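You operate a simulated robot arm through the tools that you are given. There is no shell and no other tool.

Carry out the task below with a simulated robot arm. There is one attempt and no reset: what you move stays moved.

## Task
Set the grey tester's probe bar to the length printed on the blue dummy cell.
Fine: tester off while the bar moves; clamp knob tight and tester on again at the end.

The check looks at the end state, three seconds after you hand in, the way a careful person would. Anything else that was tipped, shoved, dropped, spilled or broken makes it a failure.

## Robot
A 6-joint arm with a two-finger parallel gripper, fixed in place. Base frame: the origin is at the foot of the arm, x ahead of it, y to its left, z up; the work surface is at about z = 0.75. Lengths are in m, angles in degrees, forces in N, time in s.
With the tool pointing down near the work surface it reaches from about 0.26 to 0.68 m from the base axis. Its first joint turns from -66.0 to 66.0 degrees. Payload 2.9 kg.
The tool frame sits at the grasp point between the pads (the TCP): z along the fingers, y along the line on which they close. The tips reach 0.03 m beyond it. The gripper opens to 0.11 m. The fingers are 0.02 m wide and 0.01 m thick; the gripper's body (0.048 by 0.112 m) begins 0.055 m behind the TCP.
Orientation is told as [roll, pitch, yaw] about the base's x, y, z axes, in that order, counted from this pose: with the fingers straight down and closing along the base's y, the tool's x points along the base's -x, its y along +y and its z along -z.

## Interface
- The arm moves only by the tool drive_tool. Its argument "targets" is a list of rows, each a list of 7 numbers: the shift along the base's x, y, z in units of 20 mm (1.0 is 20 mm), then the turn, a rotation vector about the base's x, y, z in units of 4 degrees (1.0 is 4 degrees), then the finger opening in m, from 0 to 0.11. In form: [[tx, ty, tz, ax, ay, az, gripper], ...]. A call has 1 to 20 rows; each row shifts and turns the commanded pose from where the row before left it. A call with a number of a shift or a turn outside -1 to 1 is refused whole. A row lasts 0.2 s, in which the tool goes at most 0.05 m and 8.6 degrees; a call with a longer step from one row to the next is refused whole, and so is a gripper value outside its range. A pose out of reach is approached as far as the arm can. The call stops where the force on the tool passes 90 N (or 10 N more than at its start, if that is more) or the arm is blocked; 0.2 s more then pass. The fingers move at their own pace (about 0.108 m/s each) and stop on an object; they squeeze with about 23 N. The grip force told is the motor's: it shows also when the fingers shut on nothing. Time passes only in rows, and 0.2 s behind the last, so rows that do not move let the fingers close. It gives the time, the measured TCP pose, the force on the tool (base axes), the opening and the grip force at its end, in the units of the frame above (readings bear some noise), with the torque about the TCP (base axes, N m) and any sound that the robot's microphone picked up, and new pictures: "views" is both (left out), scene, wrist or none.
- Cameras (640 x 400 px; columns grow to the right, rows downward): "scene" is fixed at [0.0927, 0.4249, 1.423]; the picture's right is [-0.71, -0.70, 0.00], its down [-0.19, 0.19, -0.96] and it looks along [0.68, -0.69, -0.27] (base axes); focal length 214 px, centre (320, 200). "wrist" rides on the gripper at [0.073, 0.017, -0.103] in the tool frame; the picture's right is [-0.23, 0.97, 0.00], its down [-0.76, -0.18, -0.62] and it looks along [-0.61, -0.14, 0.78] (tool axes); focal length 222 px, centre (320, 200).
- pixel_to_xyz(camera, pixels): for up to 12 pixels [column, row] of the newest picture of that camera ("zoom" is the newest enlarged one), the place [x, y, z] in the base frame of the surface seen there, good to about 0.003 m, but the place of the scene camera against the robot may be out by one fixed shift of up to 0.018 m in any direction. It takes no simulated time.
- inspect(camera, box): a new picture of the part [left, top, right, bottom] of that camera's present view, enlarged. It takes no simulated time.
- sign_off(): hands the job in; it is judged then, once.

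Leave the gripper open and the arm clear of the work at the hand-in unless told otherwise.

The tools are called after ">>>" as a command line: name --pt "numbers of a row" for each row, then --argument value for the rest, lists and objects as JSON in quotes. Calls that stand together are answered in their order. drive_tool: Moves the arm, as the interface text tells. Its arguments: {"type":"object","properties":{"targets":{"type":"array"},"views":{"type":"string","enum":["both","scene","wrist","none"]}},"required":["targets"]} The other tools are called the same way: pixel_to_xyz (camera, pixels) gives the place of the surface under pixels of a picture; inspect (camera, box) takes an enlarged picture of a part of a camera's view; sign_off () hands the job in.

At the start:

```text
time_s: 0.0
eef_pos: [0.3027, 0.0939, 1.3848]
ee_rot: [0.2, -0.2, 0.0]
force: [0.1, 1.0, 0.1]
ft_torque: [0.0, -0.02, 0.01]
finger_gap: 0.1102
grip_force: 0.1
```

scene: 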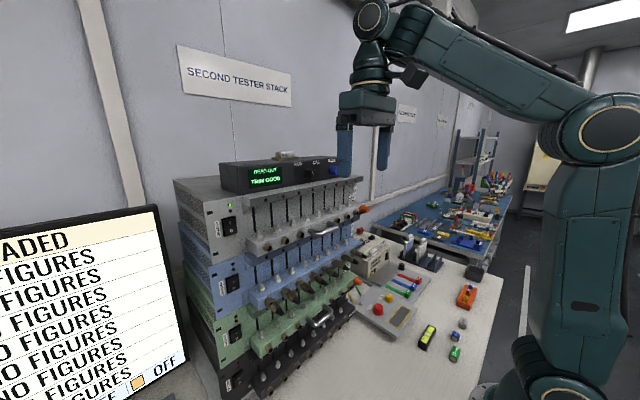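
wrist: 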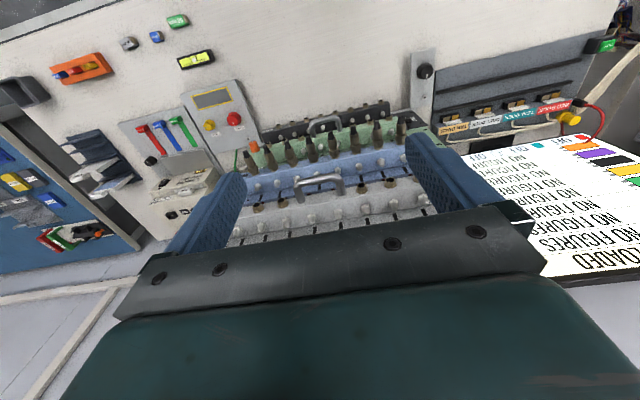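

I see a stack of testers (grey, blue, green, black) in the scene view, a screen on the left, and a work surface with small objects. First I'll enlarge parts of both pictures to find the grey tester, its probe bar, knob and switch, and the blue dummy cell.

>>> inspect --camera "scene" --box '[160, 140, 380, 280]'

>>> inspect --camera "scene" --box '[340, 220, 500, 380]'

>>> inspect --camera "wrist" --box '[0, 0, 320, 260]'

>>> inspect --camera "wrist" --box '[200, 40, 460, 240]'

>>> inspect --camera "scene" --box '[0, 200, 200, 400]'

```text
2.86 times, centred on (270, 210) of scene
```

zoom: 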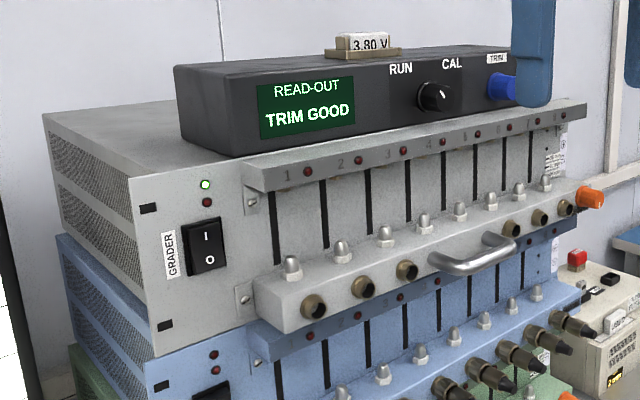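

```text
2.50 times, centred on (420, 300) of scene
```

zoom: 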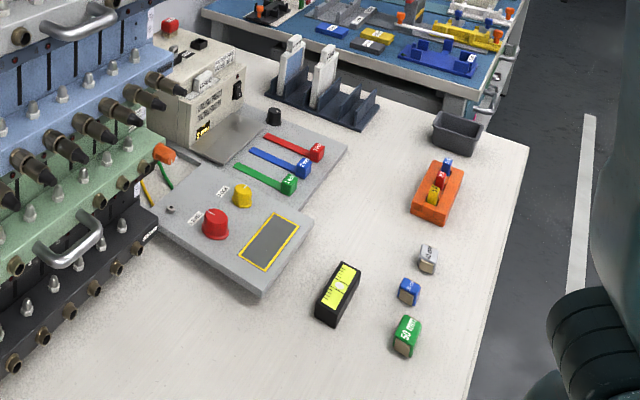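

```text
1.54 times, centred on (160, 130) of wrist
```

zoom: 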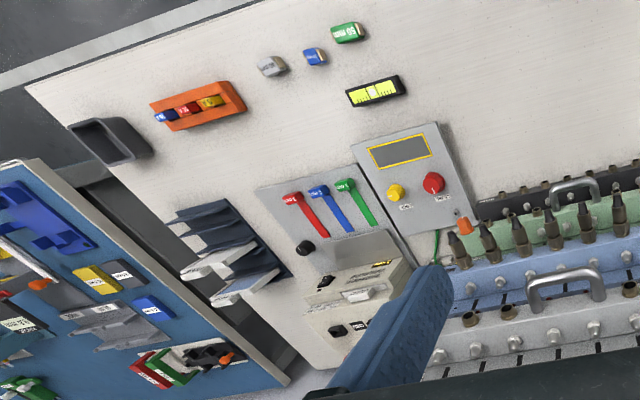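

```text
2.00 times, centred on (330, 140) of wrist
```

zoom: 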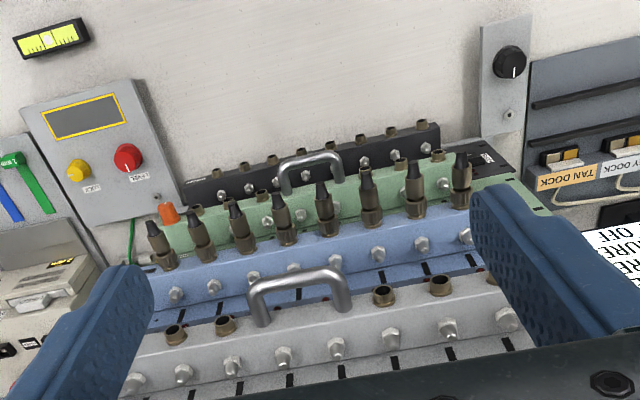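

```text
2.00 times, centred on (100, 300) of scene
```

zoom: 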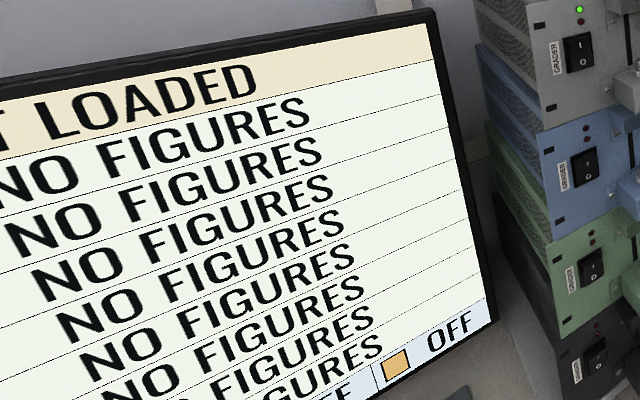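

The top unit of the stack is grey, with a GRADER label, an I/O switch, a lit LED, a handle on a bar, and an orange knob at the bar's right end. I'll zoom in closer on the knob and scale, the switch, the sign and the small cells.

>>> inspect --camera "scene" --box '[320, 170, 384, 210]'

>>> inspect --camera "scene" --box '[200, 190, 264, 240]'

>>> inspect --camera "scene" --box '[410, 310, 474, 370]'

>>> inspect --camera "scene" --box '[340, 210, 440, 290]'

>>> inspect --camera "wrist" --box '[110, 0, 230, 80]'

>>> inspect --camera "wrist" --box '[400, 30, 640, 280]'

```text
10.00 times, centred on (352, 190) of scene
```

zoom: 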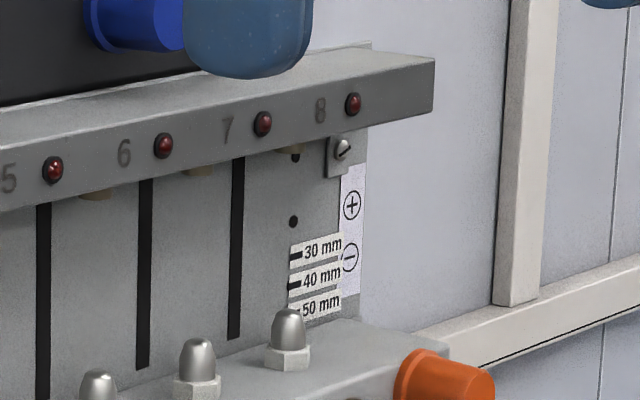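

```text
8.00 times, centred on (232, 215) of scene
```

zoom: 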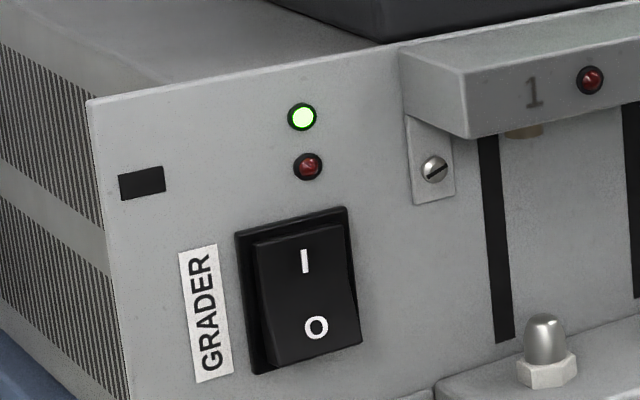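

```text
6.67 times, centred on (442, 340) of scene
```

zoom: 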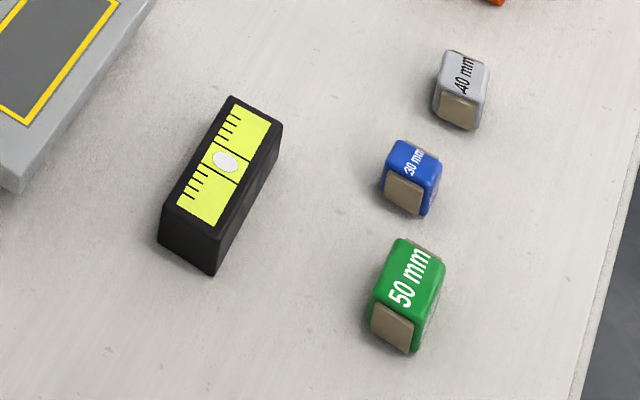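

```text
5.00 times, centred on (390, 250) of scene
```

zoom: 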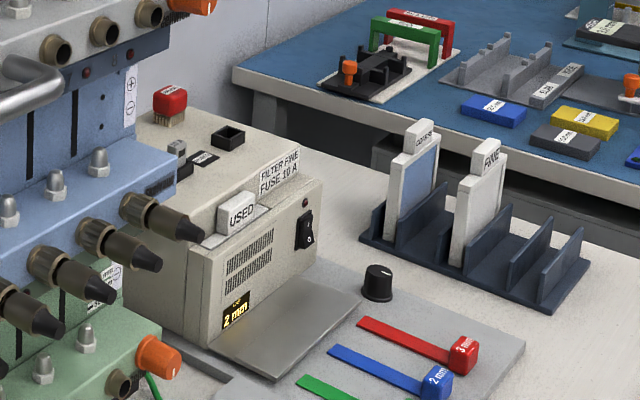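

```text
5.00 times, centred on (170, 40) of wrist
```

zoom: 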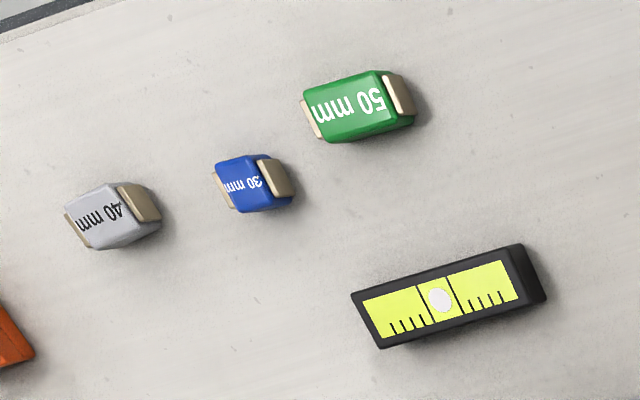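

```text
1.60 times, centred on (520, 155) of wrist
```

zoom: 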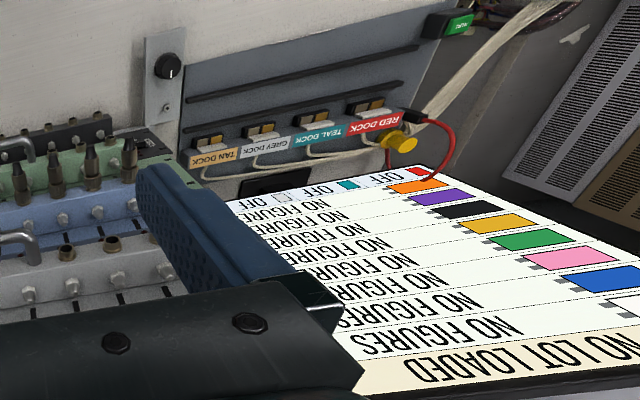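

The blue dummy cell reads "30 mm" (grey 40, green 50). The tester's scale at its right end has ticks for 30/40/50 mm, and the bar currently sits below the 50 tick. Now I'll measure where things are in space.

>>> pixel_to_xyz --camera "scene" --pixels '[[209, 206], [230, 220], [231, 230], [267, 245], [362, 209], [350, 195], [338, 231], [310, 235], [250, 240], [345, 205], [174, 180], [366, 209]]'

>>> pixel_to_xyz --camera "wrist" --pixels '[[300, 190], [340, 185], [318, 180], [260, 205], [290, 205], [420, 182], [254, 148], [280, 150], [320, 160], [240, 230], [345, 210], [400, 210]]'

```text
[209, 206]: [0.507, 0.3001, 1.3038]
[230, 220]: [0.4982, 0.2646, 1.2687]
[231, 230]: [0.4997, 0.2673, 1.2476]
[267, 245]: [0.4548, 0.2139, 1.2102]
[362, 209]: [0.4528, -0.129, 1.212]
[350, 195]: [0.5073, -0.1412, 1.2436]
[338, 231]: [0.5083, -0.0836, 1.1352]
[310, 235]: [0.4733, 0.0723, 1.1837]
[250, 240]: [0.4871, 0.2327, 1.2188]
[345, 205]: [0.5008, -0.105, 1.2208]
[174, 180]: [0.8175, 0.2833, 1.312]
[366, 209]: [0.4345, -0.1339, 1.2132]
```

```text
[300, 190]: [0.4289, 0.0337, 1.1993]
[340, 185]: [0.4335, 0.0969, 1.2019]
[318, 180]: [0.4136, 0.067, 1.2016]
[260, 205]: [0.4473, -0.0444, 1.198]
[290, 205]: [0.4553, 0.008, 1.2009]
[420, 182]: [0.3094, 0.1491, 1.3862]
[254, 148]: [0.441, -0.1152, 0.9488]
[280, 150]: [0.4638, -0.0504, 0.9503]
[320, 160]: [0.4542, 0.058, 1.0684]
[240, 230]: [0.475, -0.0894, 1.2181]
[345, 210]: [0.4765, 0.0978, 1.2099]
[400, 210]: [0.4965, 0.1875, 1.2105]
```

The tester's front faces the robot at about x = 0.50. The bar is near z = 1.20 with its handle at y ≈ 0.0–0.1, the knob is near y ≈ -0.13, and the switch is near (0.50, 0.265, 1.25). The left finger hides the knob in the wrist view, so I'll move right and tilt the wrist forward in free air in front of the stack to see it.

>>> drive_tool --pt "-0.12 -0.77 -0.05 0 -0.75 0 0.11" --pt "-0.12 -0.77 -0.05 0 -0.75 0 0.11" --pt "-0.12 -0.77 -0.05 0 -0.75 0 0.11" --pt "-0.12 -0.77 -0.05 0 -0.75 0 0.11" --pt "-0.12 -0.77 -0.05 0 -0.75 0 0.11" --pt "-0.12 -0.77 -0.05 0 -0.75 0 0.11" --pt "-0.12 -0.77 -0.05 0 -0.75 0 0.11" --pt "-0.12 -0.77 -0.05 0 -0.75 0 0.11" --pt "-0.12 -0.77 -0.05 0 -0.75 0 0.11" --pt "-0.12 -0.77 -0.05 0 -0.75 0 0.11"

```text
time_s: 2.2
eef_pos: [0.2818, -0.0514, 1.407]
ee_rot: [0.0, -30.0, 0.1]
force: [-1.0, 0.5, -0.2]
ft_torque: [0.02, 0.0, -0.01]
finger_gap: 0.1101
grip_force: 0.1
out of reach, approached as far as the arm can: row 8, 9, 10
```

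scene: 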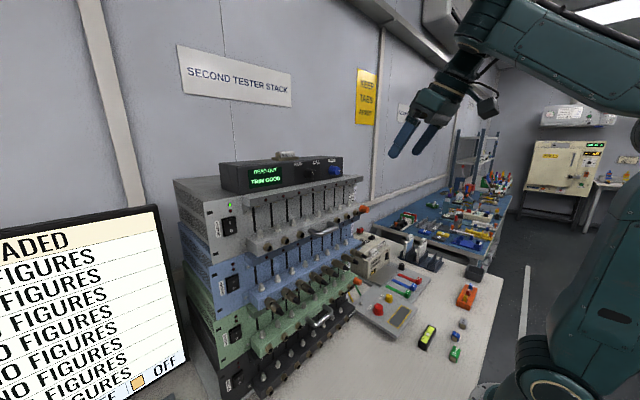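
wrist: 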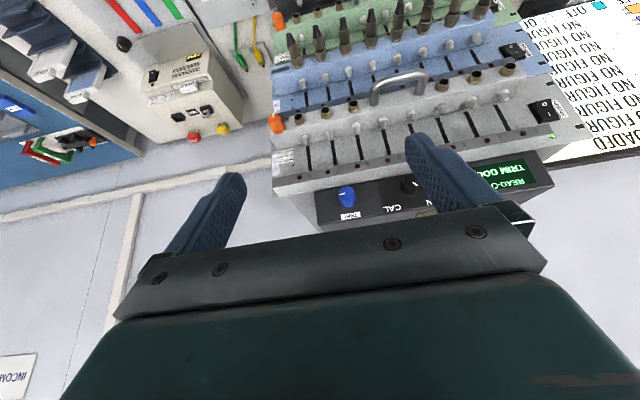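

The last rows stopped slightly short, at the reach limit. The wrist view now shows the orange knob at (275,123) and the scale card at (285,160). A yellow sign has also come into view at (367,97) in the scene picture. I'll zoom in on these.

>>> inspect --camera "scene" --box '[340, 60, 420, 130]'

>>> inspect --camera "wrist" --box '[255, 90, 335, 190]'

>>> inspect --camera "wrist" --box '[260, 50, 580, 210]'

>>> inspect --camera "scene" --box '[320, 160, 390, 210]'

>>> pixel_to_xyz --camera "wrist" --pixels '[[276, 120], [276, 130], [270, 122], [284, 155], [299, 125], [316, 118], [395, 82], [375, 88], [420, 76], [545, 110], [550, 102], [541, 117]]'

```text
5.71 times, centred on (380, 95) of scene
```

zoom: 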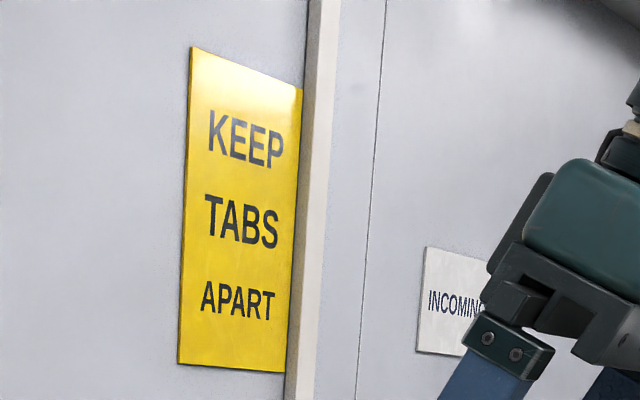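

```text
4.00 times, centred on (295, 140) of wrist
```

zoom: 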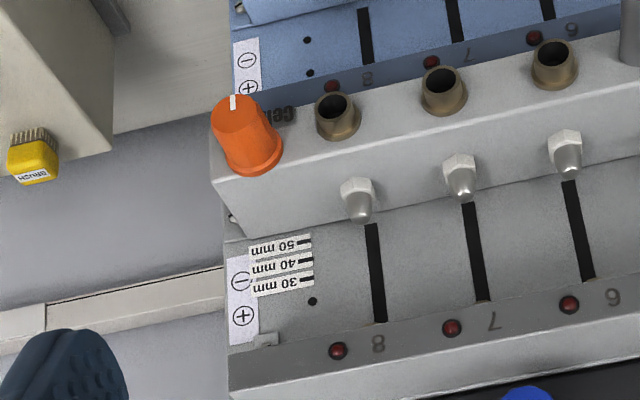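

```text
2.00 times, centred on (420, 130) of wrist
```

zoom: 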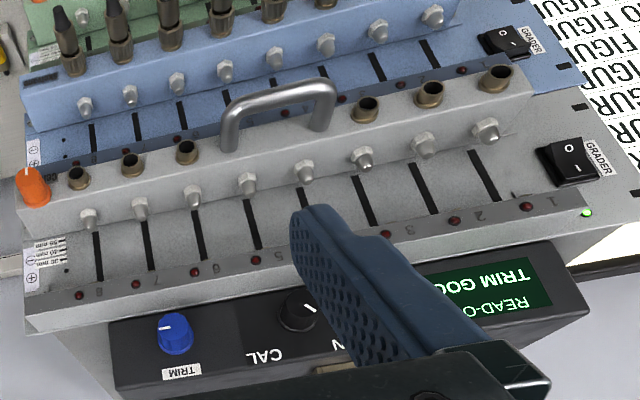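

```text
8.00 times, centred on (355, 185) of scene
```

zoom: 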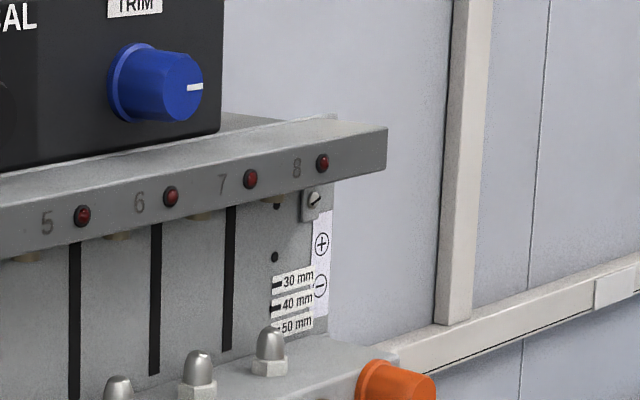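

```text
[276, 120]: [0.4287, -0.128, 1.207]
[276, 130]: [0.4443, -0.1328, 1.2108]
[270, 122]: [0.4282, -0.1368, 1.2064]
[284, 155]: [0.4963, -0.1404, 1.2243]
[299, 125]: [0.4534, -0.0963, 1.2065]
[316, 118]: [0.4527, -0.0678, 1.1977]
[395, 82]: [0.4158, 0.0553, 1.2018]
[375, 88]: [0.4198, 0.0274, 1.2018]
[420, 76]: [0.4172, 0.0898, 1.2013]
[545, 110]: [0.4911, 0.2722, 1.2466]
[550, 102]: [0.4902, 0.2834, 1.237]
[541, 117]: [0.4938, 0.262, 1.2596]
```

The knob is orange and points toward the robot. Its axis lies along x at about (0.43, -0.13, 1.207), with a white pointer and some printing beside it. I'll move the camera closer and lower to read the knob markings and scale properly, staying well clear of the stack (tips at x ≈ 0.32).

>>> drive_tool --pt "0.3 -0.4 -0.75 0 0 0 0.11" --pt "0.3 -0.4 -0.75 0 0 0 0.11" --pt "0.3 -0.4 -0.75 0 0 0 0.11" --pt "0.3 -0.4 -0.75 0 0 0 0.11" --pt "0.3 -0.4 -0.75 0 0 0 0.11"

```text
time_s: 3.4
eef_pos: [0.3119, -0.088, 1.4091]
ee_rot: [0.0, -30.1, 0.1]
force: [-0.1, 0.7, 1.4]
ft_torque: [-0.01, -0.01, -0.01]
finger_gap: 0.1099
grip_force: 0.1
out of reach, approached as far as the arm can: row 1, 2, 3, 4, 5
```

scene: 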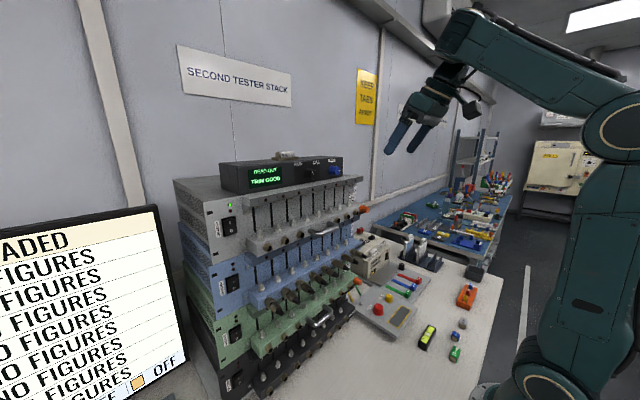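
wrist: 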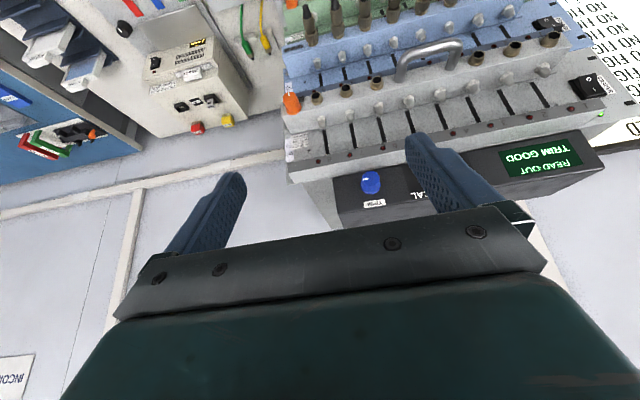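

The arm couldn't get lower here; with the tool tilted forward this close in, it runs out of reach. I'll measure some points on the arm itself to understand its limits, and zoom in again on the knob at (290,103).

>>> pixel_to_xyz --camera "scene" --pixels '[[612, 123], [470, 40], [450, 80], [440, 105], [545, 370], [580, 300], [430, 15], [520, 70], [400, 135]]'

>>> inspect --camera "wrist" --box '[276, 70, 336, 170]'

>>> inspect --camera "wrist" --box '[276, 84, 316, 116]'

>>> inspect --camera "scene" --box '[380, 0, 640, 400]'

```text
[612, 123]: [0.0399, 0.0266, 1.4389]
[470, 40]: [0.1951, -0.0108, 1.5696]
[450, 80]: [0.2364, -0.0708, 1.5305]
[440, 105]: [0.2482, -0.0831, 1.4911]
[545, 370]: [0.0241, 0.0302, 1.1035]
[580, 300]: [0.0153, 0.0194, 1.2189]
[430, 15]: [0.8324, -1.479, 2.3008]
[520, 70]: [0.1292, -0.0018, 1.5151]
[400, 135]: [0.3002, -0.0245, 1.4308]
```

```text
4.00 times, centred on (306, 120) of wrist
```

zoom: 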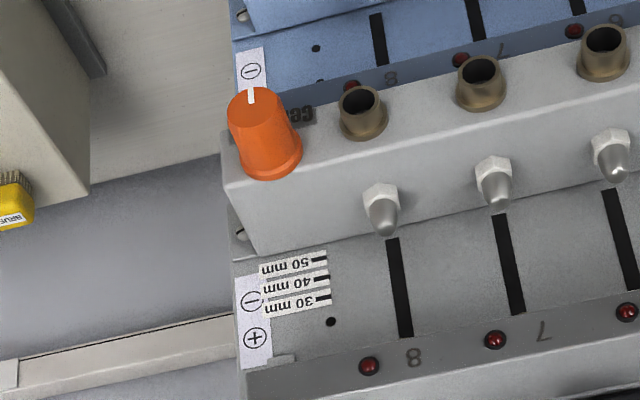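

```text
12.50 times, centred on (296, 100) of wrist
```

zoom: 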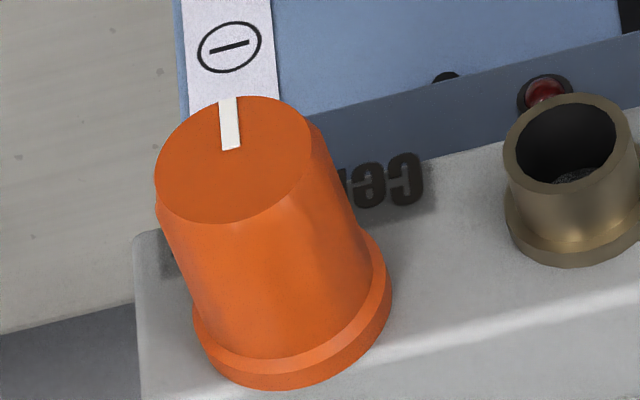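

```text
1.00 times, centred on (510, 200) of scene (not enlarged: the box is as wide or as high as the picture)
```

zoom: 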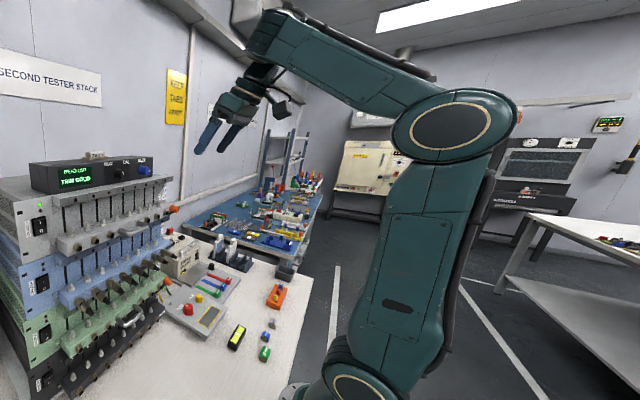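

The knob is an orange tapered knob with a white pointer facing down, and there is printing beside it. The arm's elbow sits near z = 1.44, so the tool has to go a bit further forward before it can get lower. I'll move forward to x ≈ 0.37 in front of the stack; the tips should stay about 5 cm clear of the knob.

>>> drive_tool --pt "0.5 0 0 0 0 0 0.11" --pt "0.5 0 0 0 0 0 0.11" --pt "0.5 0 0 0 0 0 0.11" --pt "0.5 0 0 0 0 0 0.11" --pt "0.5 0 0 0 0 0 0.11"

```text
time_s: 4.6
eef_pos: [0.36, -0.0889, 1.4094]
ee_rot: [0.0, -30.2, 0.0]
force: [-0.4, 0.0, 0.6]
ft_torque: [0.02, -0.02, -0.01]
finger_gap: 0.1101
grip_force: 0.1
```

scene: 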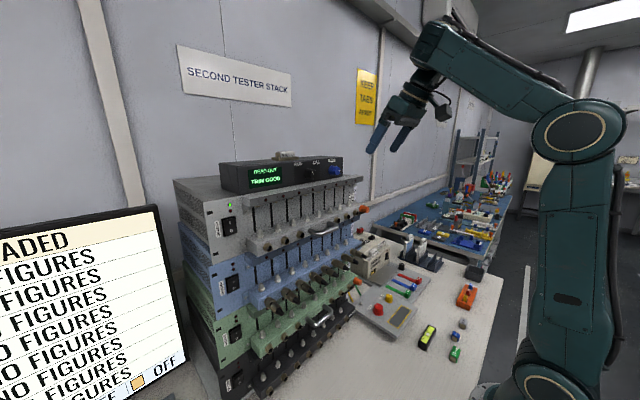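
wrist: 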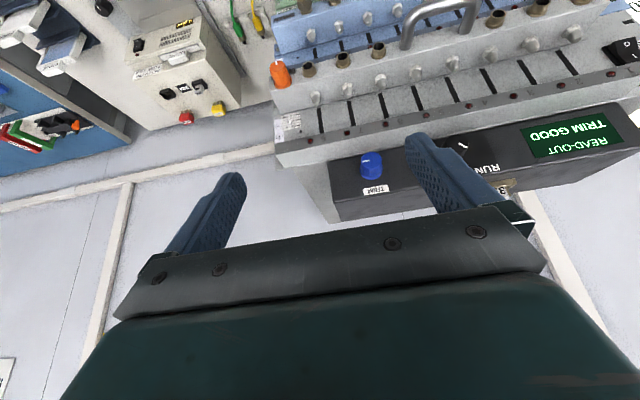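

The commanded pose starts from wherever the arm actually got to, which is good to know. Now I'll lower about 9 cm to look at the knob and scale up close.

>>> drive_tool --pt "0 -0.1 -0.8 0 0 0 0.11" --pt "0 -0.1 -0.8 0 0 0 0.11" --pt "0 -0.1 -0.8 0 0 0 0.11" --pt "0 -0.1 -0.8 0 0 0 0.11" --pt "0 -0.1 -0.8 0 0 0 0.11" --pt "0 -0.1 -0.8 0 0 0 0.11"

```text
time_s: 6.0
eef_pos: [0.3734, -0.1012, 1.4017]
ee_rot: [0.1, -30.0, 0.0]
force: [0.2, -0.4, 0.4]
ft_torque: [0.01, -0.03, -0.01]
finger_gap: 0.11
grip_force: 0.1
out of reach, approached as far as the arm can: row 1, 2, 3, 4, 5, 6
```

scene: 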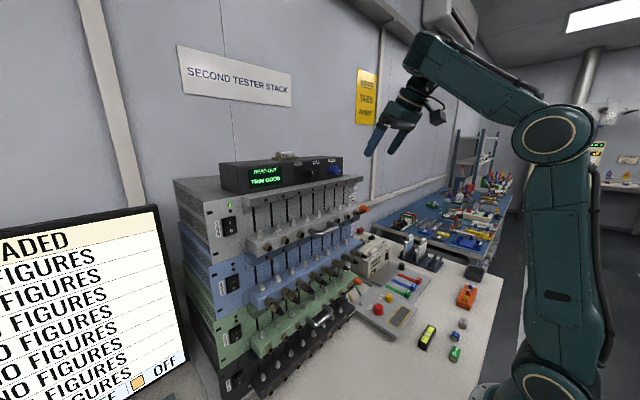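
wrist: 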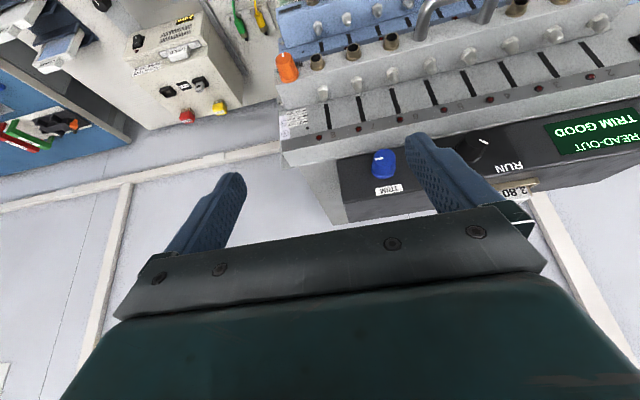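

It's still limited when going down. I'll measure the elbow and wrist positions to see which joint is the limit.

>>> pixel_to_xyz --camera "scene" --pixels '[[550, 135], [425, 50], [415, 60], [545, 385], [405, 105], [480, 85], [555, 220], [437, 40]]'

>>> inspect --camera "scene" --box '[350, 20, 630, 195]'

```text
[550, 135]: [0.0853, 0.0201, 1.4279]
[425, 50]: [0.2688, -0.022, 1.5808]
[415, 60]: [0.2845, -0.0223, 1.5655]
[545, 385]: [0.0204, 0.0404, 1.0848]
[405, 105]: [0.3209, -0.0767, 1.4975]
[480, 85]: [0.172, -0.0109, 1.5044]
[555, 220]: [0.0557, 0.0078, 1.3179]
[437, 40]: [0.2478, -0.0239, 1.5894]
```

```text
2.29 times, centred on (490, 108) of scene
```

zoom: 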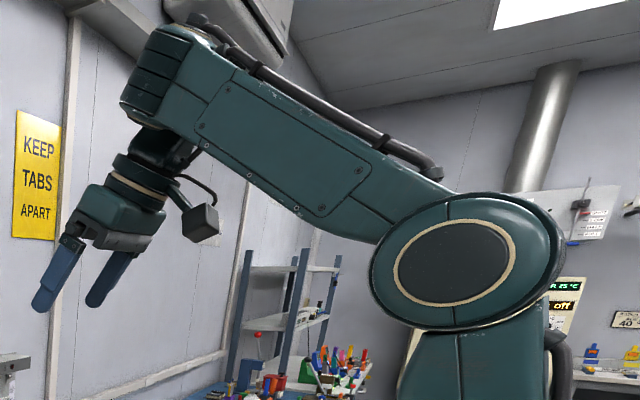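

The pattern suggests the wrist bend is the limit while the tool is tilted forward this high up. I'll test this by tilting back toward straight down while lowering slightly, still in free air in front of the stack.

>>> drive_tool --pt "0 0 -0.3 0 1 0 0.11" --pt "0 0 -0.3 0 1 0 0.11" --pt "0 0 -0.3 0 1 0 0.11" --pt "0 0 -0.3 0 1 0 0.11" --pt "0 0 -0.3 0 1 0 0.11" --pt "0 0 -0.3 0 0 0 0.11" --pt "0 0 -0.3 0 0 0 0.11"

```text
time_s: 7.6
eef_pos: [0.3725, -0.1002, 1.3594]
ee_rot: [0.0, -10.3, 0.0]
force: [-0.3, 0.4, 0.4]
ft_torque: [-0.01, 0.04, 0.01]
finger_gap: 0.1101
grip_force: 0.1
```

scene: 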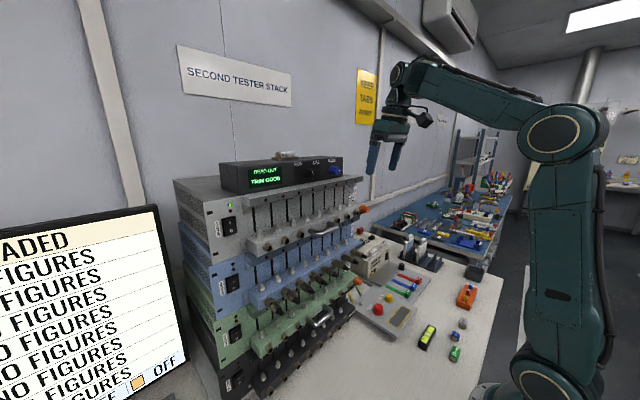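
wrist: 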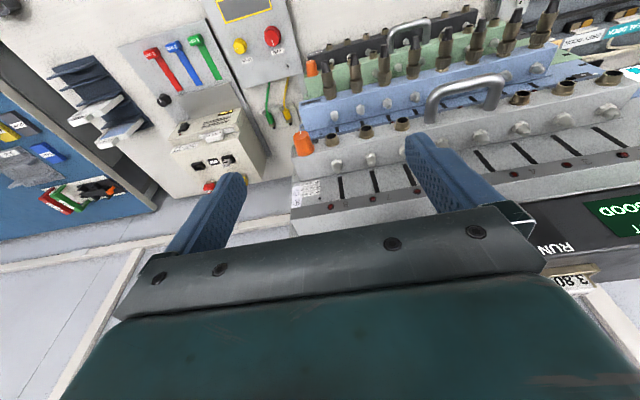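

That worked: TCP now at (0.373, -0.100, 1.359) with a 10° tilt. I'll keep descending in front of the stack, another 6 cm and slightly to the right, to see the knob and scale from closer.

>>> drive_tool --pt "0 -0.2 -0.6 0 0 0 0.11" --pt "0 -0.2 -0.6 0 0 0 0.11" --pt "0 -0.2 -0.6 0 0 0 0.11" --pt "0 -0.2 -0.6 0 0 0 0.11" --pt "0 -0.2 -0.6 0 0 0 0.11"

```text
time_s: 8.8
eef_pos: [0.3731, -0.1213, 1.2997]
ee_rot: [0.2, -10.3, 0.1]
force: [0.1, -1.1, -0.4]
ft_torque: [0.0, 0.0, -0.01]
finger_gap: 0.1103
grip_force: 0.2
```

scene: 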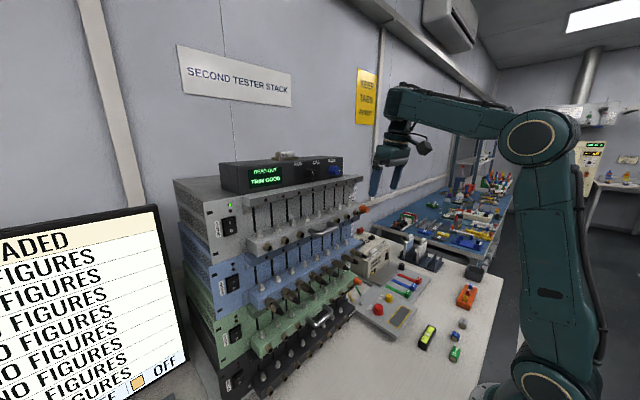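
wrist: 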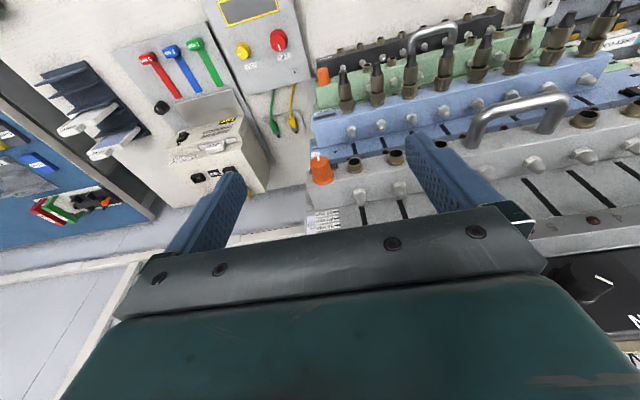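

The knob is now at (320,168) and the scale at (322,220), nicely between the fingers. I'll zoom in and measure.

>>> inspect --camera "wrist" --box '[296, 140, 376, 240]'

>>> inspect --camera "wrist" --box '[300, 140, 420, 215]'

>>> inspect --camera "wrist" --box '[300, 195, 356, 240]'

>>> pixel_to_xyz --camera "wrist" --pixels '[[319, 158], [319, 180], [311, 170], [331, 170], [353, 160], [353, 168], [395, 152], [510, 102], [485, 120], [550, 130], [370, 165], [345, 205]]'

```text
4.00 times, centred on (336, 190) of wrist
```

zoom: 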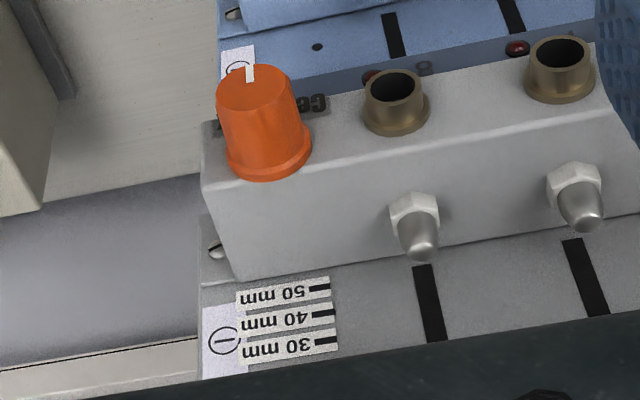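

```text
5.33 times, centred on (360, 178) of wrist
```

zoom: 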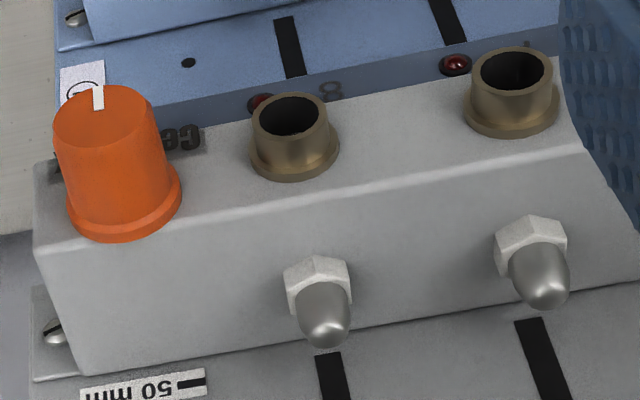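

```text
8.89 times, centred on (328, 218) of wrist
```

zoom: 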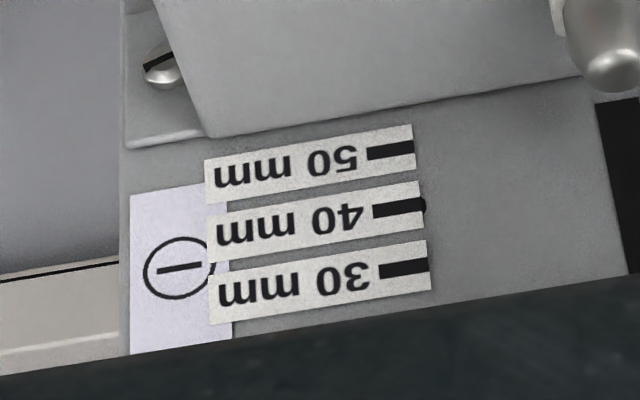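

```text
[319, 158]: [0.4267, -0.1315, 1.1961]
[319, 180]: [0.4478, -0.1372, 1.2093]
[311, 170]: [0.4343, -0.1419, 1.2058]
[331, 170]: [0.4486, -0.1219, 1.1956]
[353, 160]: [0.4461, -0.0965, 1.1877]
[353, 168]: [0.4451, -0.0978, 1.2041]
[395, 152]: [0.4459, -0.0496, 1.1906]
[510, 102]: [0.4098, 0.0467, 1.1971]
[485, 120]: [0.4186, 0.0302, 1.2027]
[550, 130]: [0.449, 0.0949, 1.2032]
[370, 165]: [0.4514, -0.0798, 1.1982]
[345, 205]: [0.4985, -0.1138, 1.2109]
```

The bar's top edge lies a bit below the 50 tick. I'll measure the tick heights, bar top and probe tips, and compare them with the contacts under the rail to see how the scale is meant to be read.

>>> pixel_to_xyz --camera "zoom" --pixels '[[390, 150], [400, 209], [405, 267], [390, 112], [390, 100], [300, 128], [160, 160], [170, 130], [350, 60], [300, 80]]'

>>> inspect --camera "scene" --box '[300, 165, 370, 215]'

```text
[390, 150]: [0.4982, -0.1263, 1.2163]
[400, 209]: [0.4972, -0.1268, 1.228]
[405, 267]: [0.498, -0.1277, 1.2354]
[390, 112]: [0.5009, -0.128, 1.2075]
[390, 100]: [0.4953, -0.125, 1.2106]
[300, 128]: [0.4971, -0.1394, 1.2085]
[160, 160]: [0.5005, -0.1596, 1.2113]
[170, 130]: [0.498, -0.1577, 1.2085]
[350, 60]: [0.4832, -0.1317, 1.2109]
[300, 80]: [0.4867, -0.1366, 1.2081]
```

```text
8.00 times, centred on (335, 190) of scene
```

zoom: 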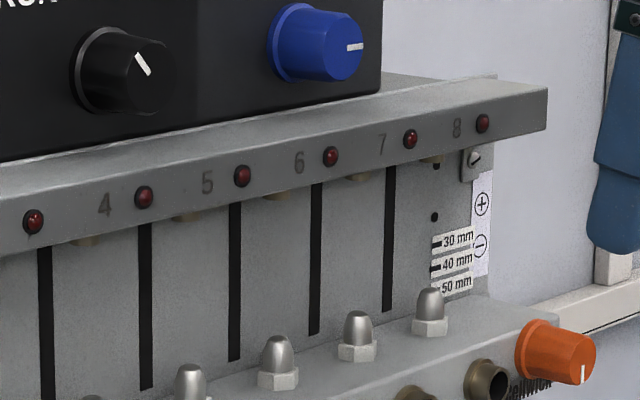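

The ticks come out at z ≈ 1.2165 (50), 1.2265 (40) and 1.2365 (30), with the bar top at ≈ 1.209. I'll check the gap between the probe tips and the rail contacts with the scene zoom.

>>> pixel_to_xyz --camera "zoom" --pixels '[[360, 179], [357, 314], [285, 197], [277, 339], [430, 292], [433, 163], [440, 244], [437, 268], [357, 345], [430, 320], [482, 290], [400, 75]]'

>>> inspect --camera "scene" --box '[330, 176, 370, 206]'

```text
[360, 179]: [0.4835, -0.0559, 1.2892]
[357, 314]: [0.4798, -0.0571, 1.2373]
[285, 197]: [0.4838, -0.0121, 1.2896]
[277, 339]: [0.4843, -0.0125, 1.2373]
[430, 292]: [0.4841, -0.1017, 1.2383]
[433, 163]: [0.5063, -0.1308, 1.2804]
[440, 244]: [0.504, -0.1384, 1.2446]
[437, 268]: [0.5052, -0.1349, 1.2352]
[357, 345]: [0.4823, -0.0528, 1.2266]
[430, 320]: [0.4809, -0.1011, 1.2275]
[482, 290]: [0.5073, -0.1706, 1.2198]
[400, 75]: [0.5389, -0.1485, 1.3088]
```

```text
13.33 times, centred on (350, 191) of scene
```

zoom: 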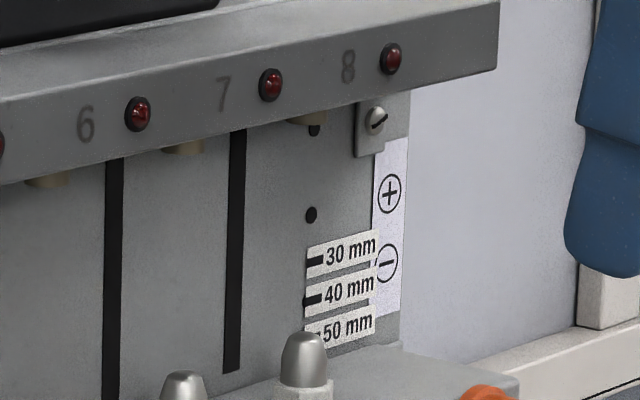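

The probe tip to contact gap is roughly 51 mm and the bar's top edge is a few mm below the 50 tick. I'll see how the other testers' bars line up with their own ticks, to confirm that the bar's top edge is the index.

>>> inspect --camera "scene" --box '[325, 225, 375, 265]'

>>> inspect --camera "scene" --box '[325, 260, 375, 310]'

>>> inspect --camera "wrist" --box '[300, 40, 420, 150]'

```text
10.00 times, centred on (350, 245) of scene
```

zoom: 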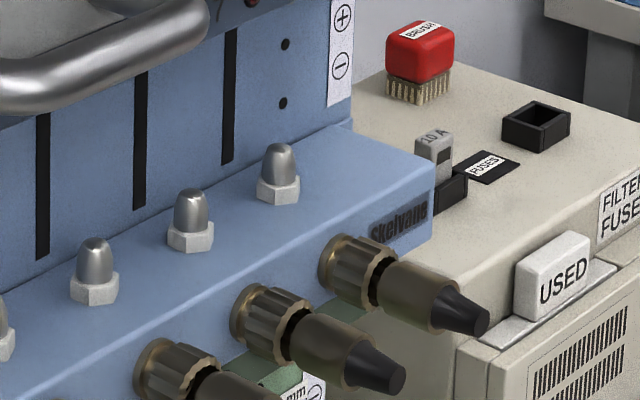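

```text
8.00 times, centred on (350, 285) of scene
```

zoom: 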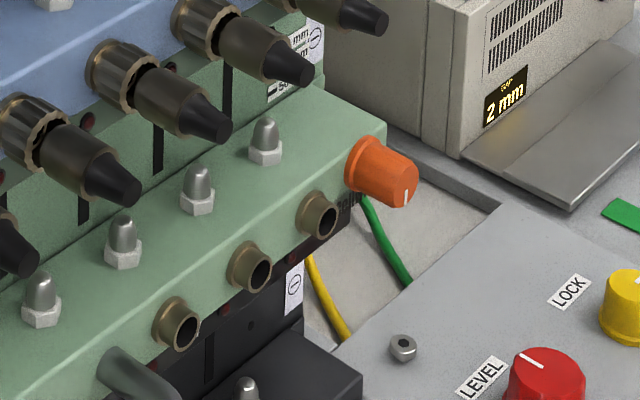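

```text
3.64 times, centred on (360, 95) of wrist
```

zoom: 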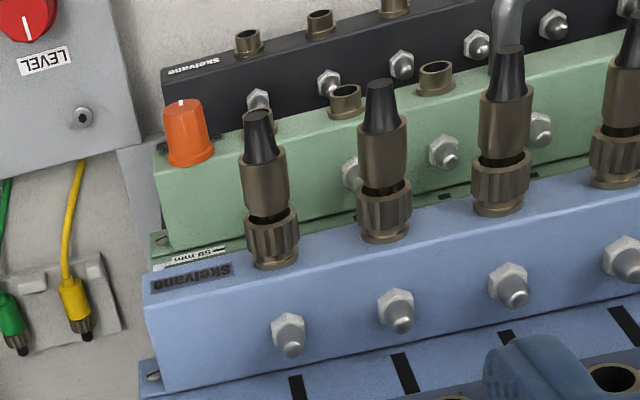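

The green unit has the same kind of scale, and its knob pointer also faces down, so pointer-down seems to be the tight position. Before touching anything I want a close look at the switch. I'll travel left along the front, backed off to x ≈ 0.345, to y ≈ 0.24.

>>> drive_tool --pt "-0.35 0.3 0 0 0 0 0.11" --pt "-0.35 0.6 0 0 0 0 0.11" --pt "-0.35 1 0 0 0 0 0.11" --pt "-0.35 1 0 0 0 0 0.11" --pt "0 1 0 0 0 0 0.11" --pt "0 1 0 0 0 0 0.11" --pt "0 1 0 0 0 0 0.11" --pt "0 1 0 0 0 0 0.11" --pt "0 1 0 0 0 0 0.11" --pt "0 1 0 0 0 0 0.11" --pt "0 1 0 0 0 0 0.11" --pt "0 1 0 0 0 0 0.11" --pt "0 1 0 0 0 0 0.11" --pt "0 1 0 0 0 0 0.11" --pt "0 1 0 0 0 0 0.11" --pt "0 1 0 0 0 0 0.11" --pt "0 1 0 0 0 0 0.11" --pt "0 1 0 0 0 0 0.11" --pt "0 1 0 0 0 0 0.11"

```text
time_s: 12.8
eef_pos: [0.3392, 0.2323, 1.2671]
ee_rot: [0.3, -10.4, -0.2]
force: [0.3, -0.4, 0.0]
ft_torque: [-0.03, 0.03, 0.03]
finger_gap: 0.1101
grip_force: 0.1
out of reach, approached as far as the arm can: row 11, 13, 15, 16, 17, 18, 19
```

scene: 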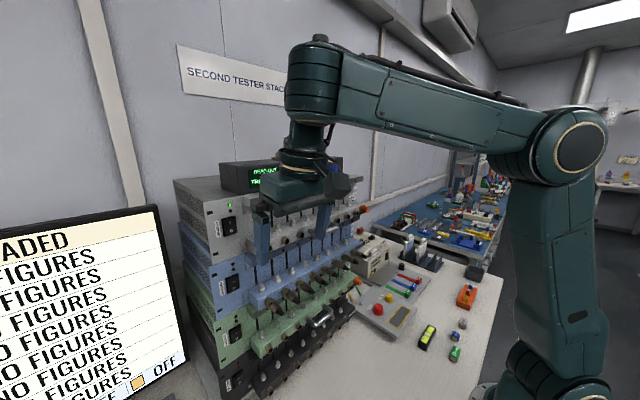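
wrist: 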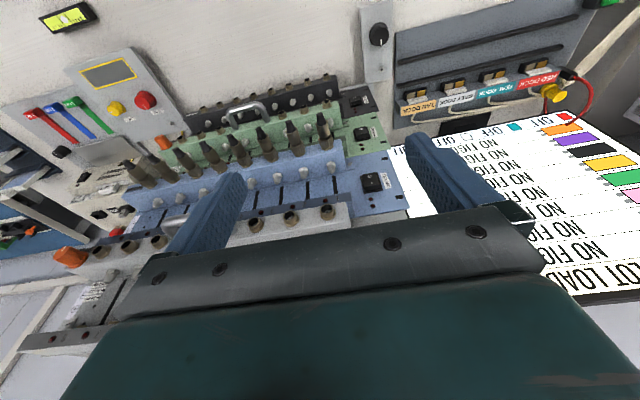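

The height drifted down to 1.267 because part of that sweep was at the reach limit. There was no contact, but I'll take smaller sweeps from now on. The switch is hidden behind the gripper body, so I'll rise 10 cm to look down at it.

>>> drive_tool --pt "0.2 0 1 0 0 0 0.11" --pt "0.2 0 1 0 0 0 0.11" --pt "0.2 0 1 0 0 0 0.11" --pt "0.2 0 1 0 0 0 0.11" --pt "0.2 0 1 0 0 0 0.11"

```text
time_s: 14.0
eef_pos: [0.3559, 0.2602, 1.3454]
ee_rot: [5.0, -7.4, 0.4]
force: [0.0, 0.1, -0.8]
ft_torque: [0.01, 0.0, -0.01]
finger_gap: 0.1098
grip_force: 0.1
out of reach, approached as far as the arm can: row 1, 2, 3, 4
```

scene: 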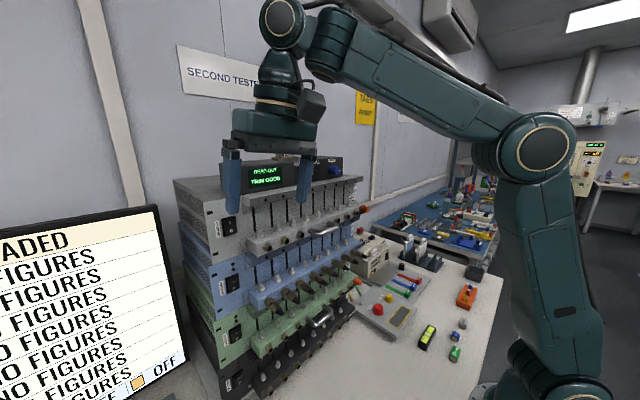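
wrist: 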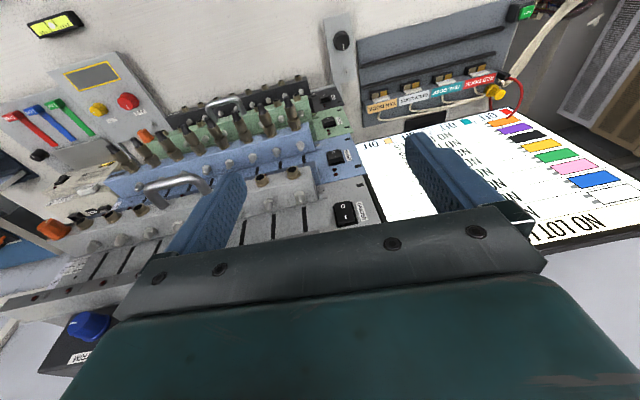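

The wrist turns out to have an offset joint, and the arm is close to a joint limit here (the tool picked up 5° of roll). I'll measure the arm's joints to work out a better pose before pressing the switch, and zoom in on the switch at (347,213).

>>> pixel_to_xyz --camera "scene" --pixels '[[535, 150], [330, 45], [283, 22], [275, 75], [540, 380], [560, 280], [440, 100], [288, 105], [400, 75]]'

>>> inspect --camera "wrist" --box '[310, 170, 390, 240]'

>>> inspect --camera "scene" --box '[220, 0, 620, 250]'

>>> pixel_to_xyz --camera "wrist" --pixels '[[347, 206], [347, 220], [340, 203], [354, 203], [340, 225], [356, 222], [365, 215], [100, 310], [90, 325], [265, 180]]'

```text
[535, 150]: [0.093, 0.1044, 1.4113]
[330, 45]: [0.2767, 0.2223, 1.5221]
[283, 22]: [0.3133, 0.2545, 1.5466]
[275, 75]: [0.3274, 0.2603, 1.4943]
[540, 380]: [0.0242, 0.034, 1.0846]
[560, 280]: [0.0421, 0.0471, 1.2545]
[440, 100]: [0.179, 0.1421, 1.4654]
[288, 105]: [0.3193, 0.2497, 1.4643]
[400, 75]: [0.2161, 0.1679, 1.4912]
```

```text
5.71 times, centred on (350, 205) of wrist
```

zoom: 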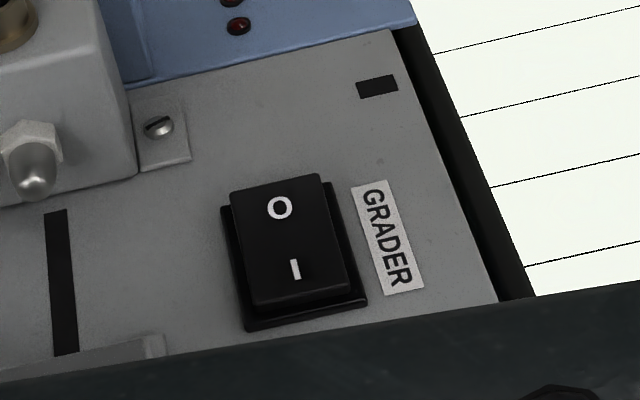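

```text
1.60 times, centred on (420, 125) of scene
```

zoom: 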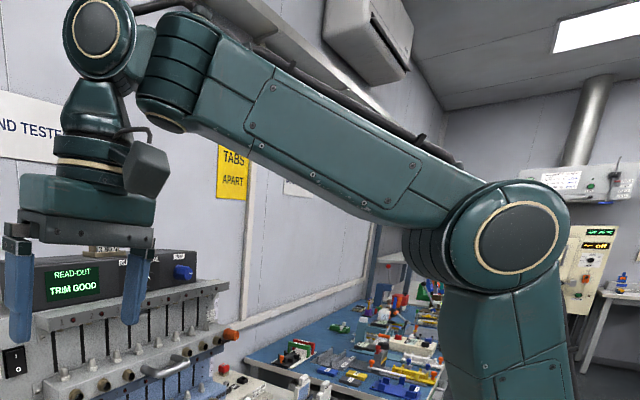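

```text
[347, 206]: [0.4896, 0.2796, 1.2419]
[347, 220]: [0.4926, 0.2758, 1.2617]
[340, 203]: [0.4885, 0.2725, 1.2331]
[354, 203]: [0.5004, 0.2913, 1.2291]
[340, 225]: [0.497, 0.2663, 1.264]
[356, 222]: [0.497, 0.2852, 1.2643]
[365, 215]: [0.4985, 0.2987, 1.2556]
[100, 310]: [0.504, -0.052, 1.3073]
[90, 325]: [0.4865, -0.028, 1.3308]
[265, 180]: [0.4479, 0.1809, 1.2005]
```

The switch is a rocker: O is the lower half (about z = 1.239) and I the upper half (about z = 1.258), centred near (0.490, 0.276). I'll level the roll, add forward tilt, and close the fingers to make a pressing tip, still well back at x ≈ 0.356.

>>> drive_tool --pt "0 0.1 0 -0.31 -0.8 0 0.08" --pt "0 0.1 0 -0.31 -0.8 0 0.04" --pt "0 0.1 0 -0.31 -0.8 0 0.0" --pt "0 0.1 0 -0.31 -0.8 0 0.0"

```text
time_s: 15.0
eef_pos: [0.3545, 0.2693, 1.3448]
ee_rot: [-0.3, -20.2, 1.7]
force: [0.5, -0.4, 0.3]
ft_torque: [0.02, 0.03, 0.01]
finger_gap: 0.0002
grip_force: 22.9
```

scene: 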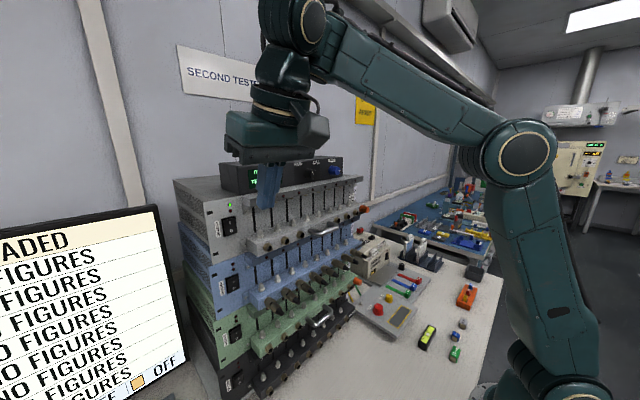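
wrist: 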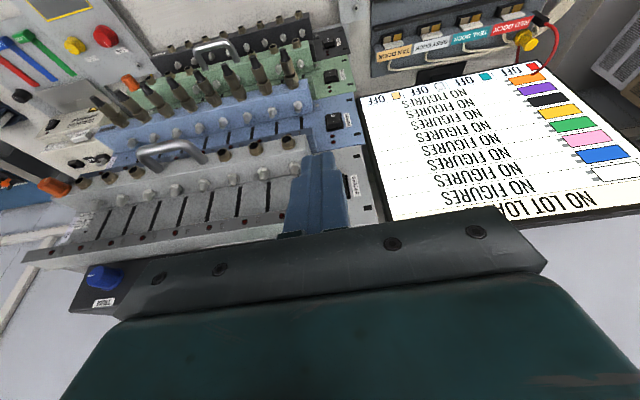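

Tilt is now 20° with no reach warnings. Next I'll move to just in front of the O half of the rocker, with the fingertip contact point ≈ 3 cm short of it, and check alignment.

>>> drive_tool --pt "0.3 0.07 -0.83 0 0 -0.08 0" --pt "0.3 0.07 -0.83 0 0 -0.08 0" --pt "0.5 0.07 -0.83 0 0 -0.08 0" --pt "0.9 0.07 -0.83 0 0 -0.08 0" --pt "0.9 0.07 -0.83 0 0 -0.08 0" --pt "0.6 0 0 0 0 0 0"

```text
time_s: 16.4
eef_pos: [0.4337, 0.2818, 1.28]
ee_rot: [-0.4, -20.2, 0.1]
force: [-0.7, 0.4, 0.2]
ft_torque: [0.01, 0.02, 0.01]
finger_gap: 0.0
grip_force: 23.2
out of reach, approached as far as the arm can: row 3, 4, 5
```

scene: 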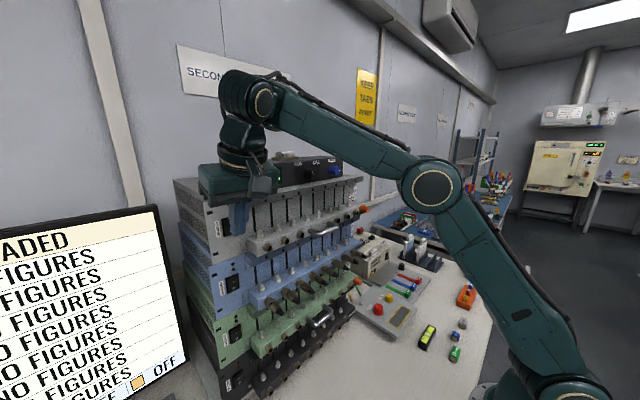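
wrist: 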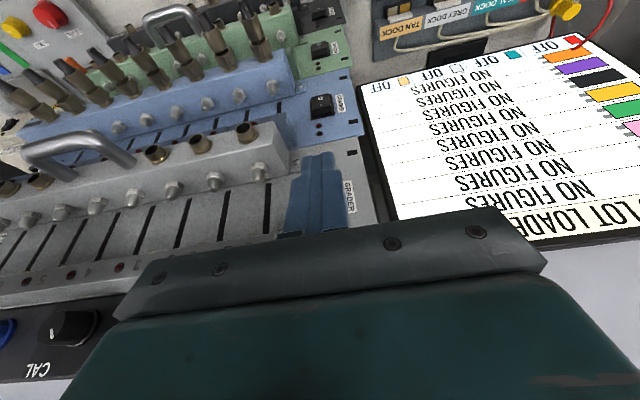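

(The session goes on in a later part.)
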